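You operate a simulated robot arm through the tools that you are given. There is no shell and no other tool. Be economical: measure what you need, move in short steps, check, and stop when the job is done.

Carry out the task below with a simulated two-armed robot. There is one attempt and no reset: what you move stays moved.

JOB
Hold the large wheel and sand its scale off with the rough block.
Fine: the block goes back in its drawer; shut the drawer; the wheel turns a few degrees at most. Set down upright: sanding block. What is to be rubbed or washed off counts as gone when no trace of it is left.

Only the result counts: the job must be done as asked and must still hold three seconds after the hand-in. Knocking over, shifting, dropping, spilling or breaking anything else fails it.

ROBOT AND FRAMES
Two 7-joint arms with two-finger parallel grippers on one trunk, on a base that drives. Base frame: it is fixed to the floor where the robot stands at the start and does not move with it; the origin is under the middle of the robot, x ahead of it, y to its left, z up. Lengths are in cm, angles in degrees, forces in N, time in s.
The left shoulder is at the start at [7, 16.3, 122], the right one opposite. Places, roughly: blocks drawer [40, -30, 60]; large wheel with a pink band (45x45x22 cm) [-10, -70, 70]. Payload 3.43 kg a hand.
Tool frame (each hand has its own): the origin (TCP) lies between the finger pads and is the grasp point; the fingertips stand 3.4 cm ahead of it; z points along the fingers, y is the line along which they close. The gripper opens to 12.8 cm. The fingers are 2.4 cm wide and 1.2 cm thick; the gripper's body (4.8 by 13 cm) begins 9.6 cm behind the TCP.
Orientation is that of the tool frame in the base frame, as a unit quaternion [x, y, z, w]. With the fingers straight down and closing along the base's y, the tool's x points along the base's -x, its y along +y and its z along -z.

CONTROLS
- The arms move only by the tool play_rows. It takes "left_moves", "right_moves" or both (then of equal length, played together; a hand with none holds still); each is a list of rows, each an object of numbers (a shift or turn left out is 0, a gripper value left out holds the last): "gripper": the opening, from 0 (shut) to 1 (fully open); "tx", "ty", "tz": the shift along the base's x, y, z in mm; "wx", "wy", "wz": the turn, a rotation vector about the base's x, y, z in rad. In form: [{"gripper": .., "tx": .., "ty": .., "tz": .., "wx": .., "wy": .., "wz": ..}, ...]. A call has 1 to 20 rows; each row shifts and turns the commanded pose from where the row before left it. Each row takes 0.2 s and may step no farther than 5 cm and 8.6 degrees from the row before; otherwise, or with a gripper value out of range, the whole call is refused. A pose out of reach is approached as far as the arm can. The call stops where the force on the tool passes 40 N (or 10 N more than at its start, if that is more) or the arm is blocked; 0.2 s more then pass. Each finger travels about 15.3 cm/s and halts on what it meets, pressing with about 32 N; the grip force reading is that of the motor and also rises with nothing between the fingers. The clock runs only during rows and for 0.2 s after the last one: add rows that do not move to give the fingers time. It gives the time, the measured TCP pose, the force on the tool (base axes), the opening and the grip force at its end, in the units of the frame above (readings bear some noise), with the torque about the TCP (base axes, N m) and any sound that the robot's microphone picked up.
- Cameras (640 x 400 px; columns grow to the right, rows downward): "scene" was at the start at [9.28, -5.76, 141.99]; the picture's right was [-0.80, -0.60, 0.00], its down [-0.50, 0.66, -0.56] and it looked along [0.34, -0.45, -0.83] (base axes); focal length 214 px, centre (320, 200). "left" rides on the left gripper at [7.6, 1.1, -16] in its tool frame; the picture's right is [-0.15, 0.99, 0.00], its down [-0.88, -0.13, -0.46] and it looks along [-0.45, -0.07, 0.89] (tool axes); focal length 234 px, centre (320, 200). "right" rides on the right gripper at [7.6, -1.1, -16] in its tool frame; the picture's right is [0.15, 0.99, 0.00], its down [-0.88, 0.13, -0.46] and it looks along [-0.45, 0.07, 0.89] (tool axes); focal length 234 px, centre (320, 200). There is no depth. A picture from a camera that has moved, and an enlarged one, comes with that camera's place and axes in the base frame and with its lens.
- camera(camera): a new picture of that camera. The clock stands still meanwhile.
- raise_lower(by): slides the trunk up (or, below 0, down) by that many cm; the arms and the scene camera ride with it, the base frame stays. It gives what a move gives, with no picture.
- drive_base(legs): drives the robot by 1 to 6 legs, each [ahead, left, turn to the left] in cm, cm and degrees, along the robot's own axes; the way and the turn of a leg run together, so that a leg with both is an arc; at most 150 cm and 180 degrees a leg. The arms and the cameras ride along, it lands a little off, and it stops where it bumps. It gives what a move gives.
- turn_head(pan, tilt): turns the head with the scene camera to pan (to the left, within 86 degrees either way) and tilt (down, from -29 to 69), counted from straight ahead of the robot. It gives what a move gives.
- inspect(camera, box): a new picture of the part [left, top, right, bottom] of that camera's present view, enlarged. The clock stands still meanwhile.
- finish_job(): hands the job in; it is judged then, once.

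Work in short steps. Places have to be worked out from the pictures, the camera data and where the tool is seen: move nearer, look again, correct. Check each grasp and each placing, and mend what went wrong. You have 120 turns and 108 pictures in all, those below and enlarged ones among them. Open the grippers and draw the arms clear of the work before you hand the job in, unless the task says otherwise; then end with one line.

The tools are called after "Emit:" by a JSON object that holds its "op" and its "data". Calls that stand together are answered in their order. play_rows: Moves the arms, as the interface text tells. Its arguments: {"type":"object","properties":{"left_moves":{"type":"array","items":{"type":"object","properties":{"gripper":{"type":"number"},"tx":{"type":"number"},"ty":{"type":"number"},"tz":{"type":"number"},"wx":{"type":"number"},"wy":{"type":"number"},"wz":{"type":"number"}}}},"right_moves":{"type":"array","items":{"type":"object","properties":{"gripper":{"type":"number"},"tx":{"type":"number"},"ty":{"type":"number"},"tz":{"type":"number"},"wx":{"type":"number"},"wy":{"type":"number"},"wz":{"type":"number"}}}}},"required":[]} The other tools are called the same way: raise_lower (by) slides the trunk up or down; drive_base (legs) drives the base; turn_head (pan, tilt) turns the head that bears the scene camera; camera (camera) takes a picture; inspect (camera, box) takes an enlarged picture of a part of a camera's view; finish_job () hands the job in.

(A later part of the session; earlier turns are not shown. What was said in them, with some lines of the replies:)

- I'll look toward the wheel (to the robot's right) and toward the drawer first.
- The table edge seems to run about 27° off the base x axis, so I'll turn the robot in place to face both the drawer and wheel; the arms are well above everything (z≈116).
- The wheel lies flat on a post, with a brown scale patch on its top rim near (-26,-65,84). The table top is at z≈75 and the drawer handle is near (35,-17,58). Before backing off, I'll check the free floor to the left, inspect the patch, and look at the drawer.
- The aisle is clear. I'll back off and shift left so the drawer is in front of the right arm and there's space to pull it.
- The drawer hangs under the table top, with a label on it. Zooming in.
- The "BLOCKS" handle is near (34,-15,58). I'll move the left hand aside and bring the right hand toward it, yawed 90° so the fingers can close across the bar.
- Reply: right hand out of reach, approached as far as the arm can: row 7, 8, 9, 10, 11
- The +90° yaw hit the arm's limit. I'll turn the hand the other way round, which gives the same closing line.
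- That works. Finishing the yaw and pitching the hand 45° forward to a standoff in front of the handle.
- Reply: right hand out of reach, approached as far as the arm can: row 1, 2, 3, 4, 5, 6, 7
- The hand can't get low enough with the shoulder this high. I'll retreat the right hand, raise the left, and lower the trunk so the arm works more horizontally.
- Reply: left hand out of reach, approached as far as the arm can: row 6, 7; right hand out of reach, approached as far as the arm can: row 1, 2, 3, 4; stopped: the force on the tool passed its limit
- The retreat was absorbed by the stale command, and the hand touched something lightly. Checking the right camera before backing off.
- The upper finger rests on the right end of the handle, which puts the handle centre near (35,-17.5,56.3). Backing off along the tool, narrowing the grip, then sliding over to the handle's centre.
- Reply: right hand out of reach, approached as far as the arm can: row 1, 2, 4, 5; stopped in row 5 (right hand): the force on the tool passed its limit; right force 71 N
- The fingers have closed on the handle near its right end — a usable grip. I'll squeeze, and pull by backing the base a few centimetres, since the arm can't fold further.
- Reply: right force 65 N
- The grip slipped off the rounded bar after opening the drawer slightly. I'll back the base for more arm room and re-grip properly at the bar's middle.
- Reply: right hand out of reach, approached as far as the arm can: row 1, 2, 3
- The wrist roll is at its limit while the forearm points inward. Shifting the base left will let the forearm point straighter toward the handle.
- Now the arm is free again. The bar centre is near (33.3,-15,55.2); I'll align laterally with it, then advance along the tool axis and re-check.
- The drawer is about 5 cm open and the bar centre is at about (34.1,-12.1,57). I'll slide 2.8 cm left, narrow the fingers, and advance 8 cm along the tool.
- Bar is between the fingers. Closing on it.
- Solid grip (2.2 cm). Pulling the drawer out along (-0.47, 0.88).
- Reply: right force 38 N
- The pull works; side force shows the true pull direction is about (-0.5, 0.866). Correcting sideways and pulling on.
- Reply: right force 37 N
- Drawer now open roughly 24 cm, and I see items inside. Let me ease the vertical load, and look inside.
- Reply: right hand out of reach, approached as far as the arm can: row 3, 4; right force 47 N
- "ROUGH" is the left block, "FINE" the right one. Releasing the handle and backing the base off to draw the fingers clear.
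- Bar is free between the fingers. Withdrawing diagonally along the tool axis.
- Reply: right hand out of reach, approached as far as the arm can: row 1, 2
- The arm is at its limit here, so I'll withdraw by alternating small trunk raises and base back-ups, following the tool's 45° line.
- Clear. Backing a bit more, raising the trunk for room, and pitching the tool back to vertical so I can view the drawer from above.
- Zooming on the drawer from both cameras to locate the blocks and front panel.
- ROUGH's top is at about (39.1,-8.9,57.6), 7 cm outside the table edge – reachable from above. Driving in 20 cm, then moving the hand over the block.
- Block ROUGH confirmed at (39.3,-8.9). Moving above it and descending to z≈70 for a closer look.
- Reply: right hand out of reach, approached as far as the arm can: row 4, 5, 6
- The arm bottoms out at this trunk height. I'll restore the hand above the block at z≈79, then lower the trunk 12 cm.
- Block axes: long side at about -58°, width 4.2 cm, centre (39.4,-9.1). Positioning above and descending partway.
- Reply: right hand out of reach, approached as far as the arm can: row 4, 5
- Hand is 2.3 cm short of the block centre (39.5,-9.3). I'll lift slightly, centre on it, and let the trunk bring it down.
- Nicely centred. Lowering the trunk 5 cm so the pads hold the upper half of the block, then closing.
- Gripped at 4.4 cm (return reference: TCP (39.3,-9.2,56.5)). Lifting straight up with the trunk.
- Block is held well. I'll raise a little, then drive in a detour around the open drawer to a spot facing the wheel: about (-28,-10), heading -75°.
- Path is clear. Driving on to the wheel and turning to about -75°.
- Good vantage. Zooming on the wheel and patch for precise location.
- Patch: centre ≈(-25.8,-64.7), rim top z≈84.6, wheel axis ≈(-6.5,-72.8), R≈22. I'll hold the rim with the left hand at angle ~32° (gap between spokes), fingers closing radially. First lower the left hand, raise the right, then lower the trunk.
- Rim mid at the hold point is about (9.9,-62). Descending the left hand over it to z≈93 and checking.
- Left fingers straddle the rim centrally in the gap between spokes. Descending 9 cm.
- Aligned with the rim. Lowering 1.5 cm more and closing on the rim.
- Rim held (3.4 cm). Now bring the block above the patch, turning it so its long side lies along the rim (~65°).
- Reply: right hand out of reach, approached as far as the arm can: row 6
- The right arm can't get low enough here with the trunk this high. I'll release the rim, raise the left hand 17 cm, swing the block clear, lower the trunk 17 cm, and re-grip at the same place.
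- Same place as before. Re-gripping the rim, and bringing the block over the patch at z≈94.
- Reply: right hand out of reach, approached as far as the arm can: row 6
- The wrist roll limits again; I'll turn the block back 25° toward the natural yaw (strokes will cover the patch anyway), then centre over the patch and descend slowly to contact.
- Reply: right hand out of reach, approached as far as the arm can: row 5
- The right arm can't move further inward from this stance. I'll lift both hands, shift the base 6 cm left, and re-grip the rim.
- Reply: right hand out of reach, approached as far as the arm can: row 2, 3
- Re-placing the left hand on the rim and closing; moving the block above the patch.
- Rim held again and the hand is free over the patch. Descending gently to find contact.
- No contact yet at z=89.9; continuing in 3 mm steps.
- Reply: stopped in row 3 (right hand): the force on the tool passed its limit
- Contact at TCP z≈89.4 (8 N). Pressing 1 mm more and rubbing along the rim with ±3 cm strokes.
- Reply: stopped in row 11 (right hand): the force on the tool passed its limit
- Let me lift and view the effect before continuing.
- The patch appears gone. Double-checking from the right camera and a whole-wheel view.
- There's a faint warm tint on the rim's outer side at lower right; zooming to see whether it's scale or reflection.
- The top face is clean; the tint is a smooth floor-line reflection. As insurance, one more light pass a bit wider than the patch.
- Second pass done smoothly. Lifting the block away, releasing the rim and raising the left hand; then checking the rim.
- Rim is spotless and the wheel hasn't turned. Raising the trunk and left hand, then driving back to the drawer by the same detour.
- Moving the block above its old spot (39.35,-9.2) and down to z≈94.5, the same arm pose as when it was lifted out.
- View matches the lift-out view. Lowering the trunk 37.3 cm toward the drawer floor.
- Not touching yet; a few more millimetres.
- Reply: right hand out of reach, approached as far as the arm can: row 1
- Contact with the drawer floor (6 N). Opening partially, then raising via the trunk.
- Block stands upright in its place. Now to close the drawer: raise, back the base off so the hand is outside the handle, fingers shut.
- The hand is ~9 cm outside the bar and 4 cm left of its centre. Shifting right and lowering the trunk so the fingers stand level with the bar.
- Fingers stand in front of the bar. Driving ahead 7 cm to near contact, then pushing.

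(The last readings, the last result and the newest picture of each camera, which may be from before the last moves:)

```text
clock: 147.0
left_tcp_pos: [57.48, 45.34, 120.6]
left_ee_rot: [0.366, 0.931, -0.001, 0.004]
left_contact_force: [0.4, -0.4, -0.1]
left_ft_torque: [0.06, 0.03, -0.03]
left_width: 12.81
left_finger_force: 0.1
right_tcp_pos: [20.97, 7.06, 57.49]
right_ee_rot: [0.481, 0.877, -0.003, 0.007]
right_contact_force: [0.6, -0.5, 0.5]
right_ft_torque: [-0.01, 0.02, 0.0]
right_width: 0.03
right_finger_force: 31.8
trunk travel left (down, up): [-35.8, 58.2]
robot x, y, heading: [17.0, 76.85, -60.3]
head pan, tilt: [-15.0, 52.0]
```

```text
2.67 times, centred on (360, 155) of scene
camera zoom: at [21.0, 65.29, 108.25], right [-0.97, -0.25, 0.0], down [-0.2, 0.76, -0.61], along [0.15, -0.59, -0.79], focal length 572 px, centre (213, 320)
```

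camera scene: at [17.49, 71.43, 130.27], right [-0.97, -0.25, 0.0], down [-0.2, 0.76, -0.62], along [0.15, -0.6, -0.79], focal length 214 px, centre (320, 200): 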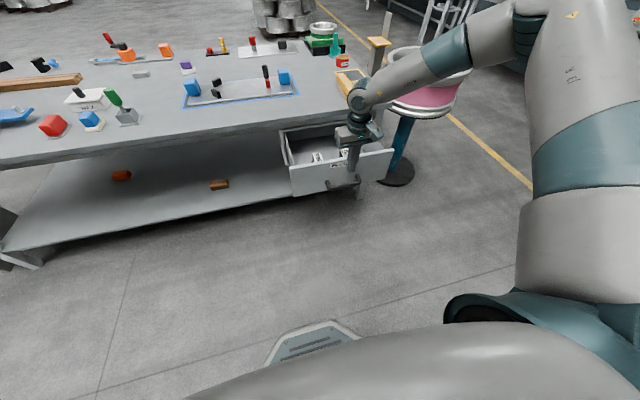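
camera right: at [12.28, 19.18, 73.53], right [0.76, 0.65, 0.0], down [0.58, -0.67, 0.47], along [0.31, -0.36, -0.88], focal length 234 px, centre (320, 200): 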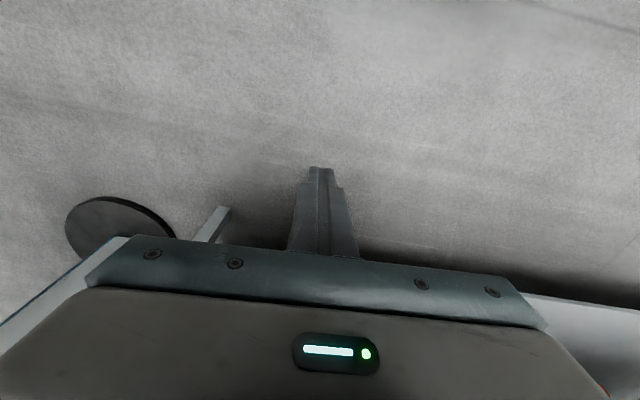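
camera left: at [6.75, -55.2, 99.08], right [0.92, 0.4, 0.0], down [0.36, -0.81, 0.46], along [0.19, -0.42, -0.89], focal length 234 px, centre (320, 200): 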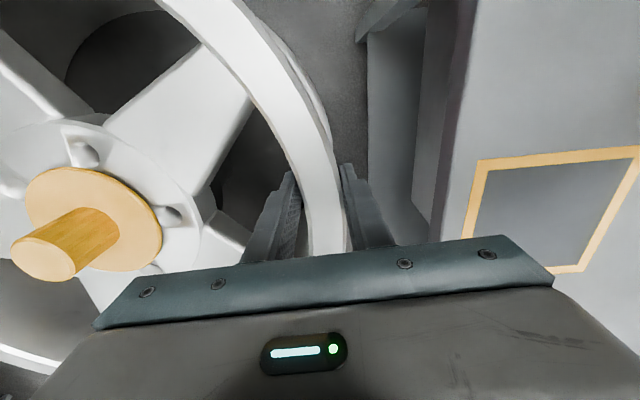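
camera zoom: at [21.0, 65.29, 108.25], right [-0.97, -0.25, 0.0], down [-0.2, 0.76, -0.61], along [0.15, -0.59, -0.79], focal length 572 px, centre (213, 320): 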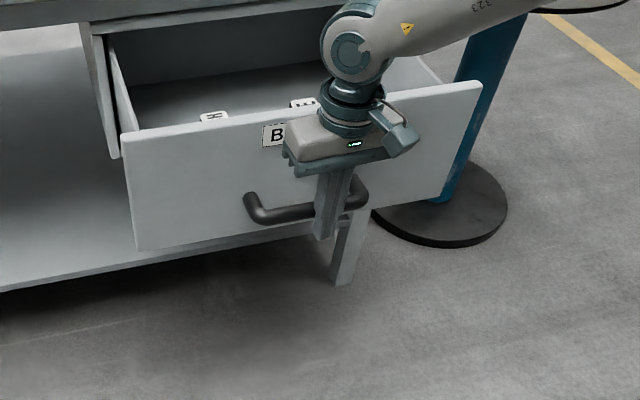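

Fingers are right at the handle's middle. Pushing by driving ahead 15 cm.

Emit:
{"op": "drive_base", "data": {"legs": [[15, 0, 0]]}}

Emit:
{"op": "inspect", "data": {"camera": "scene", "box": [240, 80, 480, 230]}}

```text
clock: 148.3
left_tcp_pos: [64.79, 32.41, 120.66]
left_ee_rot: [0.367, 0.93, -0.001, 0.004]
left_contact_force: [-0.3, -1.0, 0.0]
left_ft_torque: [0.07, 0.05, 0.0]
left_width: 12.8
left_finger_force: 0.1
right_tcp_pos: [28.31, -5.87, 57.57]
right_ee_rot: [0.481, 0.877, -0.005, 0.007]
right_contact_force: [0.8, -0.4, -0.3]
right_ft_torque: [0.04, -0.01, -0.01]
right_width: 0.0
right_finger_force: 31.3
trunk travel left (down, up): [-35.8, 58.2]
robot x, y, heading: [24.0, 64.35, -60.7]
head pan, tilt: [-15.0, 52.0]
```

```text
2.67 times, centred on (360, 155) of scene
camera zoom: at [28.31, 52.43, 108.26], right [-0.97, -0.25, 0.0], down [-0.2, 0.76, -0.61], along [0.15, -0.59, -0.79], focal length 572 px, centre (213, 320)
```

zoom: 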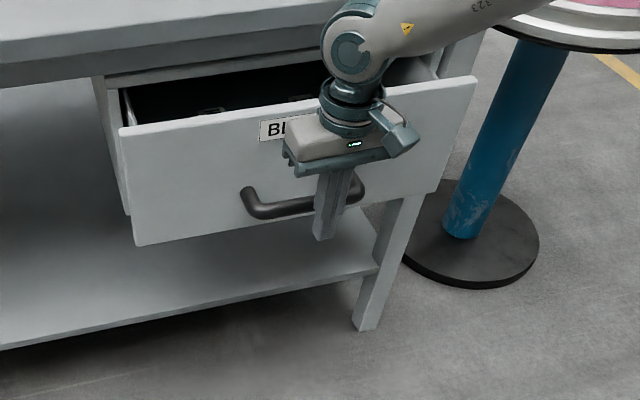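

Drawer follows. About 11 cm remain; driving 8 cm more.

Emit:
{"op": "drive_base", "data": {"legs": [[8, 0, 0]]}}

Emit:
{"op": "inspect", "data": {"camera": "scene", "box": [240, 80, 480, 230]}}

```text
clock: 149.4
left_tcp_pos: [69.12, 25.38, 120.46]
left_ee_rot: [0.366, 0.931, 0.0, 0.004]
left_contact_force: [-0.3, -0.9, -0.2]
left_ft_torque: [0.02, 0.02, -0.02]
left_width: 12.79
left_finger_force: 0.0
right_tcp_pos: [32.67, -12.88, 57.35]
right_ee_rot: [0.48, 0.877, -0.003, 0.006]
right_contact_force: [0.9, -0.4, 0.1]
right_ft_torque: [0.0, 0.0, -0.02]
right_width: 0.0
right_finger_force: 31.3
trunk travel left (down, up): [-35.8, 58.2]
robot x, y, heading: [28.28, 57.13, -60.2]
head pan, tilt: [-15.0, 52.0]
```

```text
2.67 times, centred on (360, 155) of scene
camera zoom: at [32.42, 45.29, 108.25], right [-0.97, -0.26, 0.0], down [-0.2, 0.76, -0.61], along [0.16, -0.59, -0.79], focal length 572 px, centre (213, 320)
```

zoom: 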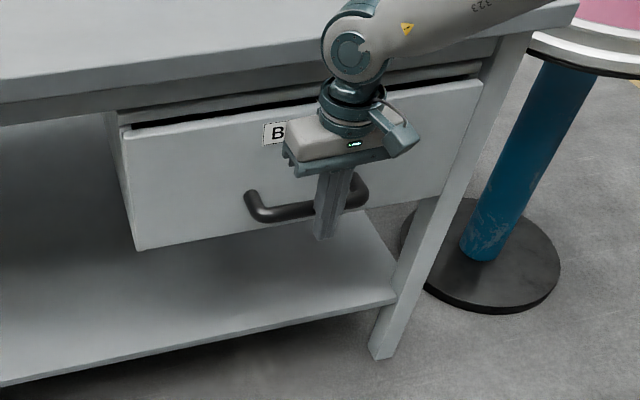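

About 3 cm left. Finishing with the arm in 5 mm steps until the stop is felt.

Emit:
{"op": "play_rows", "data": {"right_moves": [{"tx": 2.5, "ty": -4.3}, {"tx": 2.5, "ty": -4.3}, {"tx": 2.5, "ty": -4.3}, {"tx": 2.5, "ty": -4.3}, {"tx": 2.5, "ty": -4.3}, {"tx": 2.5, "ty": -4.3}, {"tx": 2.5, "ty": -4.3}, {"tx": 2.5, "ty": -4.3}]}}

Emit:
{"op": "inspect", "data": {"camera": "scene", "box": [240, 80, 480, 230]}}

```text
clock: 150.5
left_tcp_pos: [68.9, 25.58, 120.65]
left_ee_rot: [0.366, 0.931, -0.001, 0.003]
left_contact_force: [-0.3, 0.1, -0.1]
left_ft_torque: [0.02, 0.03, 0.0]
left_width: 12.81
left_finger_force: 0.0
right_tcp_pos: [33.04, -13.88, 57.36]
right_ee_rot: [0.48, 0.877, 0.001, -0.001]
right_contact_force: [-4.7, 11.0, 6.4]
right_ft_torque: [0.14, 0.05, 0.01]
right_width: 0.0
right_finger_force: 32.4
trunk travel left (down, up): [-35.8, 58.2]
robot x, y, heading: [27.99, 57.32, -60.1]
head pan, tilt: [-15.0, 52.0]
stopped in row 5 (right hand): the force on the tool passed its limit (the readings are from after the stop); the commanded pose is now the measured one
```

```text
2.67 times, centred on (360, 155) of scene
camera zoom: at [32.29, 45.54, 108.28], right [-0.97, -0.25, 0.0], down [-0.2, 0.76, -0.62], along [0.16, -0.6, -0.79], focal length 572 px, centre (213, 320)
```

zoom: 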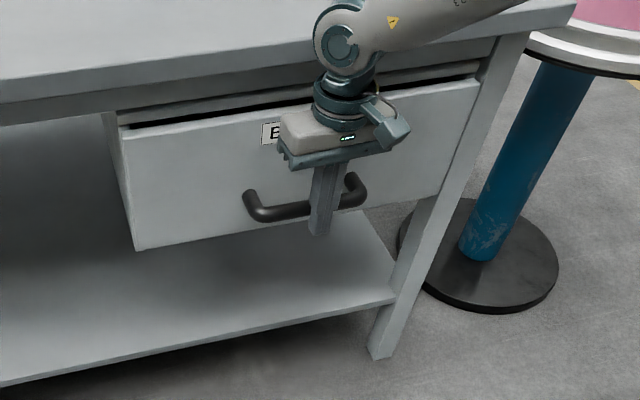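

Blocked: the drawer is still ~2 cm open, and likely the wrist met the table edge. I'll back off and tilt the fingers forward 30° so the wrist stays clear, then push again.

Emit:
{"op": "play_rows", "data": {"right_moves": [{"tx": -15, "ty": 26}, {"tx": -10, "ty": 17, "wx": -0.1126, "wy": -0.065}, {"wx": -0.1126, "wy": -0.065}, {"wx": -0.1126, "wy": -0.065}, {"wx": -0.1126, "wy": -0.065}, {"wx": -0.06, "wy": -0.035}, {}]}}

Emit:
{"op": "camera", "data": {"camera": "right"}}

Emit:
{"op": "inspect", "data": {"camera": "scene", "box": [240, 80, 480, 230]}}

```text
clock: 152.1
left_tcp_pos: [68.97, 25.52, 120.66]
left_ee_rot: [0.367, 0.93, -0.002, 0.003]
left_contact_force: [0.7, -0.1, 0.1]
left_ft_torque: [0.02, 0.02, 0.02]
left_width: 12.78
left_finger_force: 0.1
right_tcp_pos: [30.62, -9.81, 57.4]
right_ee_rot: [0.46, 0.838, -0.152, 0.25]
right_contact_force: [-0.1, -1.0, 0.2]
right_ft_torque: [-0.01, 0.0, 0.0]
right_width: 0.0
right_finger_force: 32.2
trunk travel left (down, up): [-35.8, 58.2]
robot x, y, heading: [27.79, 57.18, -60.4]
head pan, tilt: [-15.0, 52.0]
```

```text
17 pictures are left
camera right: at [21.73, 2.59, 66.53], right [0.77, 0.63, -0.11], down [0.38, -0.32, 0.87], along [0.51, -0.71, -0.49], focal length 234 px, centre (320, 200)
```

right: 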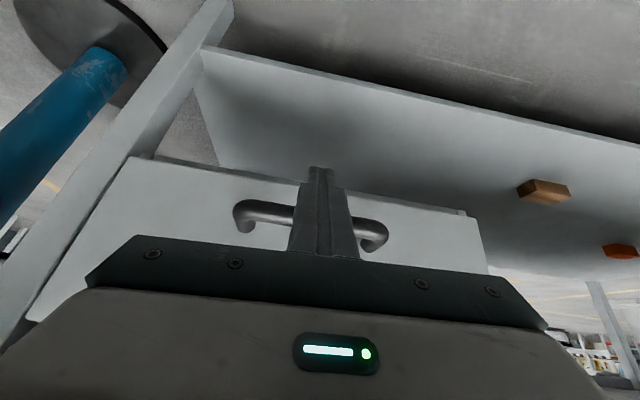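

```text
2.67 times, centred on (360, 155) of scene
camera zoom: at [32.3, 45.48, 108.27], right [-0.97, -0.25, 0.0], down [-0.2, 0.76, -0.62], along [0.16, -0.6, -0.79], focal length 572 px, centre (213, 320)
```

zoom: 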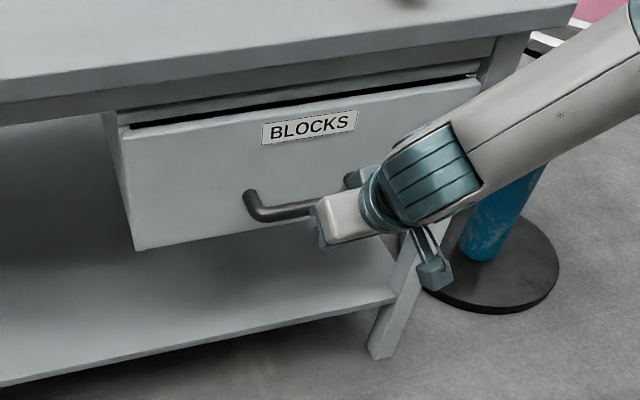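

Wrist is clear now. Pushing again along the drawer's line.

Emit:
{"op": "play_rows", "data": {"right_moves": [{"tx": 5, "ty": -8.7}, {"tx": 5, "ty": -8.7}, {"tx": 5, "ty": -8.7}, {"tx": 5, "ty": -8.7}, {"tx": 3, "ty": -5.2}, {"tx": 3, "ty": -5.2}, {"tx": 3, "ty": -5.2}, {"tx": 3, "ty": -5.2}, {"tx": 3, "ty": -5.2}, {"tx": 3, "ty": -5.2}, {"tx": 3, "ty": -5.2}, {"tx": 3, "ty": -5.2}]}}

Emit:
{"op": "inspect", "data": {"camera": "scene", "box": [240, 80, 480, 230]}}

```text
clock: 153.4
left_tcp_pos: [68.85, 25.32, 120.62]
left_ee_rot: [0.367, 0.93, 0.0, 0.002]
left_contact_force: [0.3, 0.0, -1.2]
left_ft_torque: [0.01, 0.0, 0.03]
left_width: 12.8
left_finger_force: 0.0
right_tcp_pos: [32.68, -13.39, 56.71]
right_ee_rot: [0.462, 0.84, -0.147, 0.243]
right_contact_force: [-0.1, 0.5, -0.5]
right_ft_torque: [-0.02, 0.04, -0.01]
right_width: 0.02
right_finger_force: 32.4
trunk travel left (down, up): [-35.8, 58.2]
robot x, y, heading: [27.68, 56.76, -60.2]
head pan, tilt: [-15.0, 52.0]
stopped in row 6 (right hand): the force on the tool passed its limit (the readings are from after the stop); the commanded pose is now the measured one
```

```text
2.67 times, centred on (360, 155) of scene
camera zoom: at [32.29, 45.46, 108.26], right [-0.97, -0.25, 0.0], down [-0.2, 0.76, -0.61], along [0.15, -0.59, -0.79], focal length 572 px, centre (213, 320)
```

zoom: 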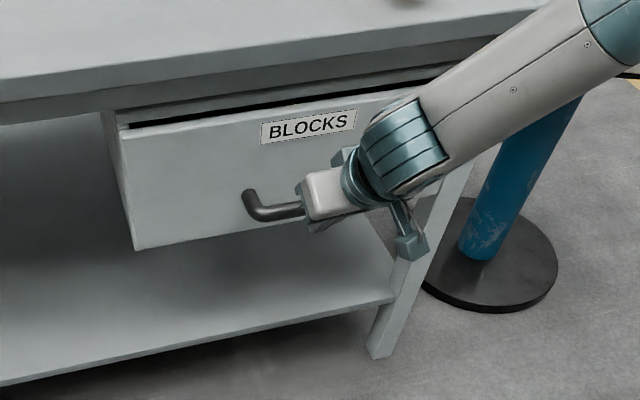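

Only an impact stop (force is back to 0). Pushing on with gentler 2 mm steps.

Emit:
{"op": "play_rows", "data": {"right_moves": [{"tx": 1, "ty": -1.7}, {"tx": 1, "ty": -1.7}, {"tx": 1, "ty": -1.7}, {"tx": 1, "ty": -1.7}, {"tx": 1, "ty": -1.7}, {"tx": 1, "ty": -1.7}, {"tx": 1, "ty": -1.7}, {"tx": 1, "ty": -1.7}, {"tx": 1, "ty": -1.7}, {"tx": 1, "ty": -1.7}, {"tx": 1, "ty": -1.7}, {"tx": 1, "ty": -1.7}, {"tx": 1, "ty": -1.7}, {"tx": 1, "ty": -1.7}, {"tx": 1, "ty": -1.7}]}}

```text
clock: 154.4
left_tcp_pos: [68.72, 25.3, 120.57]
left_ee_rot: [0.367, 0.93, -0.001, 0.004]
left_contact_force: [0.2, 0.1, -1.0]
left_ft_torque: [0.05, 0.04, 0.02]
left_width: 12.77
left_finger_force: 0.1
right_tcp_pos: [32.67, -13.69, 56.33]
right_ee_rot: [0.463, 0.842, -0.142, 0.239]
right_contact_force: [-0.2, 0.6, -0.4]
right_ft_torque: [0.02, 0.0, -0.03]
right_width: 0.01
right_finger_force: 31.8
trunk travel left (down, up): [-35.8, 58.2]
robot x, y, heading: [28.3, 56.93, -60.2]
head pan, tilt: [-15.0, 52.0]
stopped in row 4 (right hand): the force on the tool passed its limit (the readings are from after the stop); the commanded pose is now the measured one
```

Blocked again quickly with the hand being pushed down; checking what's touching.

Emit:
{"op": "camera", "data": {"camera": "right"}}

Emit:
{"op": "inspect", "data": {"camera": "scene", "box": [270, 90, 430, 190]}}

```text
14 pictures are left
camera right: at [23.92, -1.51, 65.89], right [0.77, 0.63, -0.1], down [0.39, -0.35, 0.85], along [0.5, -0.7, -0.51], focal length 234 px, centre (320, 200)
```

right: 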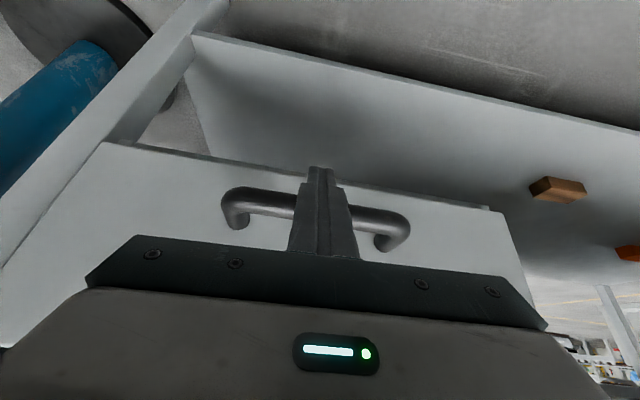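

```text
4.00 times, centred on (350, 140) of scene
camera zoom: at [32.24, 45.51, 108.27], right [-0.97, -0.25, 0.0], down [-0.2, 0.76, -0.61], along [0.15, -0.6, -0.79], focal length 858 px, centre (200, 440)
```

zoom: 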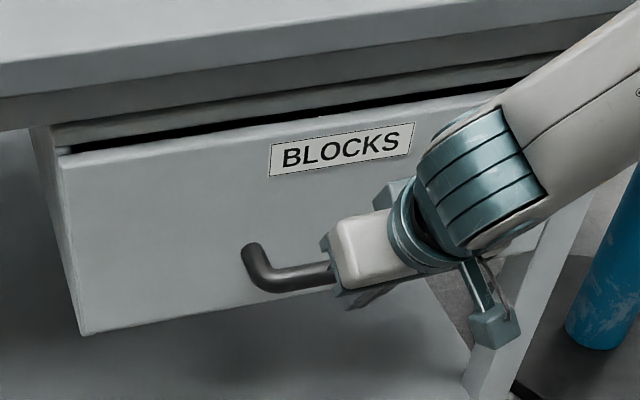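

Numbers from both pushes put the bar at (34.0,-15.8), matching its original closed position (first grip gave the same), so the drawer is at its hard stop. Backing the hand off and comparing with the original closed view.

Emit:
{"op": "play_rows", "data": {"right_moves": [{"tx": -15, "ty": 26}, {"tx": -15, "ty": 26}, {"tx": -15, "ty": 26, "wx": 0.1126, "wy": 0.065}, {"wx": 0.1126, "wy": 0.065}, {"wx": 0.1126, "wy": 0.065}, {"wx": 0.1126, "wy": 0.065}]}}

Emit:
{"op": "drive_base", "data": {"legs": [[-15, -16, 0]]}}

Emit:
{"op": "raise_lower", "data": {"by": 34}}

Emit:
{"op": "turn_head", "data": {"pan": 0, "tilt": 50}}

Emit:
{"op": "camera", "data": {"camera": "scene"}}

```text
clock: 155.8
left_tcp_pos: [68.72, 25.46, 120.54]
left_ee_rot: [0.367, 0.93, 0.0, 0.003]
left_contact_force: [0.1, 0.2, -0.9]
left_ft_torque: [-0.01, -0.01, -0.01]
left_width: 12.82
left_finger_force: 0.1
right_tcp_pos: [28.34, -5.89, 56.36]
right_ee_rot: [0.483, 0.876, -0.011, 0.02]
right_contact_force: [-1.5, 0.5, 0.1]
right_ft_torque: [0.0, 0.01, -0.01]
right_width: 0.0
right_finger_force: 31.9
trunk travel left (down, up): [-35.8, 58.2]
robot x, y, heading: [27.94, 57.22, -60.4]
head pan, tilt: [-15.0, 52.0]
```

```text
clock: 157.5
left_tcp_pos: [47.48, 30.65, 120.57]
left_ee_rot: [0.368, 0.93, -0.001, 0.004]
left_contact_force: [-1.1, 0.1, 0.0]
left_ft_torque: [-0.01, -0.02, 0.0]
left_width: 12.8
left_finger_force: 0.1
right_tcp_pos: [7.15, -0.84, 56.44]
right_ee_rot: [0.482, 0.876, -0.01, 0.021]
right_contact_force: [-0.2, -0.5, 0.3]
right_ft_torque: [0.02, -0.01, -0.01]
right_width: 0.01
right_finger_force: 32.4
trunk travel left (down, up): [-35.8, 58.2]
robot x, y, heading: [6.86, 62.37, -60.5]
head pan, tilt: [-15.0, 52.0]
```

```text
clock: 160.8
left_tcp_pos: [47.53, 30.56, 154.63]
left_ee_rot: [0.368, 0.93, 0.0, 0.004]
left_contact_force: [0.0, -0.3, -0.1]
left_ft_torque: [-0.03, -0.01, -0.02]
left_width: 12.78
left_finger_force: 0.0
right_tcp_pos: [7.16, -1.01, 90.45]
right_ee_rot: [0.482, 0.876, -0.01, 0.02]
right_contact_force: [0.5, 0.7, -0.2]
right_ft_torque: [0.03, -0.03, 0.03]
right_width: 0.0
right_finger_force: 32.3
trunk travel left (down, up): [-69.8, 24.2]
robot x, y, heading: [6.62, 62.36, -60.3]
head pan, tilt: [-15.0, 52.0]
```

```text
clock: 161.6
left_tcp_pos: [47.59, 30.44, 154.67]
left_ee_rot: [0.366, 0.93, -0.001, 0.003]
left_contact_force: [-0.4, -0.5, 0.2]
left_ft_torque: [0.0, -0.03, 0.02]
left_width: 12.79
left_finger_force: 0.1
right_tcp_pos: [7.18, -0.77, 90.37]
right_ee_rot: [0.483, 0.876, -0.011, 0.021]
right_contact_force: [0.7, -0.2, 0.2]
right_ft_torque: [0.01, 0.01, 0.0]
right_width: 0.01
right_finger_force: 32.4
trunk travel left (down, up): [-69.8, 24.2]
robot x, y, heading: [6.97, 62.46, -60.1]
head pan, tilt: [0.0, 50.0]
```

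```text
12 pictures are left
camera scene: at [12.99, 51.16, 142.54], right [-0.87, -0.49, 0.0], down [-0.38, 0.67, -0.64], along [0.32, -0.56, -0.77], focal length 214 px, centre (320, 200)
```

scene: 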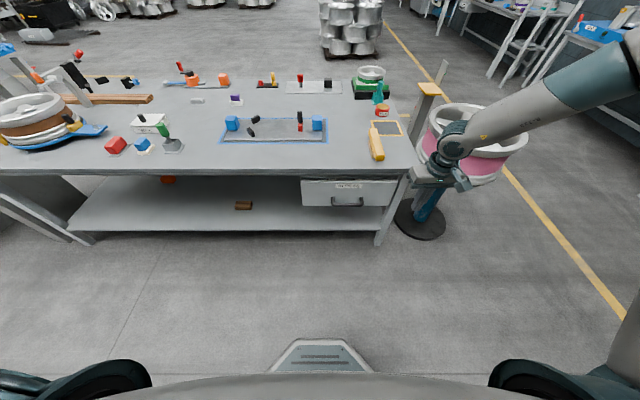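

Emit:
{"op": "inspect", "data": {"camera": "scene", "box": [284, 165, 412, 245]}}

```text
5.00 times, centred on (348, 205) of scene
camera zoom: at [12.99, 51.16, 142.54], right [-0.87, -0.49, 0.0], down [-0.38, 0.67, -0.64], along [0.32, -0.56, -0.77], focal length 1072 px, centre (180, 175)
```

zoom: 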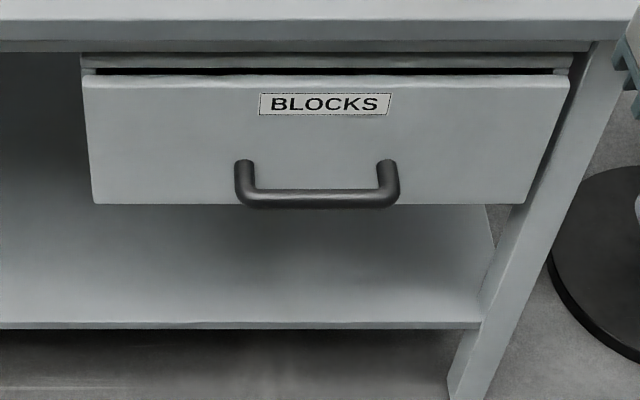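

To compare fairly, I'll reproduce the original viewpoint (robot at about (19,42), heading -63°, pan -10°), with the right hand raised.

Emit:
{"op": "play_rows", "data": {"right_moves": [{"tz": 40, "tx": -20, "ty": -10}, {"tz": 40, "tx": -20, "ty": -10}, {"tz": 40, "tx": -20, "ty": -10}, {"tz": 40, "tx": -20, "ty": -10}, {"tz": 30, "tx": -20, "ty": -10}]}}

Emit:
{"op": "drive_base", "data": {"legs": [[23.4, 0.5, 0], [0, 0, -2.8]]}}

Emit:
{"op": "turn_head", "data": {"pan": -10, "tilt": 50}}

Emit:
{"op": "inspect", "data": {"camera": "scene", "box": [180, 180, 420, 330]}}

```text
clock: 162.8
left_tcp_pos: [47.53, 30.73, 154.64]
left_ee_rot: [0.368, 0.93, 0.0, 0.004]
left_contact_force: [-0.3, 0.5, -0.1]
left_ft_torque: [-0.03, -0.05, -0.01]
left_width: 12.82
left_finger_force: 0.1
right_tcp_pos: [-3.16, -5.68, 109.47]
right_ee_rot: [0.482, 0.876, -0.009, 0.021]
right_contact_force: [-0.5, -0.7, 0.1]
right_ft_torque: [0.04, -0.01, 0.0]
right_width: 0.01
right_finger_force: 32.0
trunk travel left (down, up): [-69.8, 24.2]
robot x, y, heading: [6.56, 62.36, -60.6]
head pan, tilt: [0.0, 50.0]
```

```text
clock: 164.9
left_tcp_pos: [58.15, 8.55, 154.67]
left_ee_rot: [0.39, 0.921, -0.001, 0.004]
left_contact_force: [1.0, -0.3, -0.9]
left_ft_torque: [-0.05, 0.0, 0.02]
left_width: 12.79
left_finger_force: 0.1
right_tcp_pos: [5.87, -25.23, 109.6]
right_ee_rot: [0.504, 0.864, -0.011, 0.021]
right_contact_force: [0.4, 0.6, 0.4]
right_ft_torque: [-0.02, 0.04, 0.0]
right_width: 0.04
right_finger_force: 32.0
trunk travel left (down, up): [-69.8, 24.2]
robot x, y, heading: [18.69, 41.96, -63.3]
head pan, tilt: [0.0, 50.0]
```

```text
clock: 165.6
left_tcp_pos: [58.01, 8.49, 154.66]
left_ee_rot: [0.391, 0.92, -0.002, 0.004]
left_contact_force: [-0.3, 0.1, 0.3]
left_ft_torque: [0.01, -0.02, 0.02]
left_width: 12.8
left_finger_force: 0.1
right_tcp_pos: [5.63, -25.39, 109.53]
right_ee_rot: [0.503, 0.864, -0.01, 0.022]
right_contact_force: [0.5, 0.6, -1.2]
right_ft_torque: [0.03, 0.01, -0.03]
right_width: 0.0
right_finger_force: 32.1
trunk travel left (down, up): [-69.8, 24.2]
robot x, y, heading: [18.62, 42.13, -63.3]
head pan, tilt: [-10.0, 50.0]
```

```text
2.67 times, centred on (300, 255) of scene
camera zoom: at [23.21, 30.22, 142.54], right [-0.96, -0.29, 0.0], down [-0.22, 0.73, -0.64], along [0.19, -0.62, -0.77], focal length 572 px, centre (373, 53)
```

zoom: 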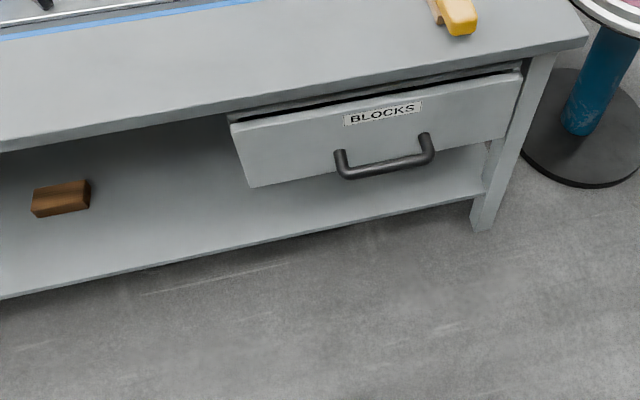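

The view matches the original closed state pixel-for-pixel. Opening the right gripper, backing away from the work, and taking a final look.

Emit:
{"op": "play_rows", "data": {"right_moves": [{"gripper": 1}, {"gripper": 1}, {"gripper": 1}, {"gripper": 1}, {"gripper": 1}]}}

Emit:
{"op": "drive_base", "data": {"legs": [[-20, 0, 0]]}}

Emit:
{"op": "camera", "data": {"camera": "scene"}}

```text
clock: 166.8
left_tcp_pos: [58.09, 8.35, 154.72]
left_ee_rot: [0.39, 0.921, -0.001, 0.004]
left_contact_force: [-1.0, -0.2, -0.1]
left_ft_torque: [0.0, 0.0, -0.03]
left_width: 12.8
left_finger_force: 0.0
right_tcp_pos: [5.66, -25.39, 109.52]
right_ee_rot: [0.504, 0.864, -0.011, 0.02]
right_contact_force: [-0.4, 0.3, 0.8]
right_ft_torque: [0.0, -0.01, 0.03]
right_width: 12.81
right_finger_force: 0.0
trunk travel left (down, up): [-69.8, 24.2]
robot x, y, heading: [18.56, 42.13, -63.4]
head pan, tilt: [-10.0, 50.0]
```

```text
clock: 168.4
left_tcp_pos: [48.91, 25.99, 154.59]
left_ee_rot: [0.392, 0.92, 0.0, 0.004]
left_contact_force: [-0.9, 1.0, 0.5]
left_ft_torque: [0.06, 0.02, -0.01]
left_width: 12.77
left_finger_force: 0.2
right_tcp_pos: [-3.55, -7.52, 109.33]
right_ee_rot: [0.505, 0.863, -0.009, 0.02]
right_contact_force: [0.5, 0.1, -0.1]
right_ft_torque: [0.04, -0.01, 0.03]
right_width: 12.79
right_finger_force: 0.0
trunk travel left (down, up): [-69.8, 24.2]
robot x, y, heading: [9.74, 59.99, -63.6]
head pan, tilt: [-10.0, 50.0]
```

```text
9 pictures are left
camera scene: at [14.25, 47.97, 142.51], right [-0.96, -0.28, 0.0], down [-0.22, 0.74, -0.64], along [0.18, -0.62, -0.77], focal length 214 px, centre (320, 200)
```

scene: 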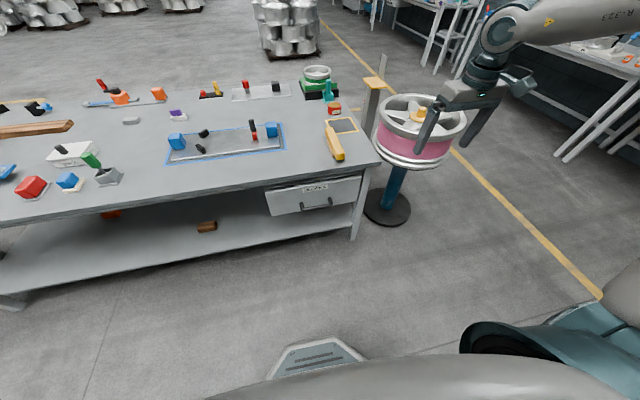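

Everything is in place: drawer shut, wheel clean and unturned, arms clear and grippers open. Handing in.

Emit:
{"op": "finish_job", "data": {}}

```text
The job is handed in.
```

The large wheel's scale is sanded off with no trace visible and the wheel did not visibly turn; the rough block was set upright back in its drawer, and the drawer is shut to match its starting view.
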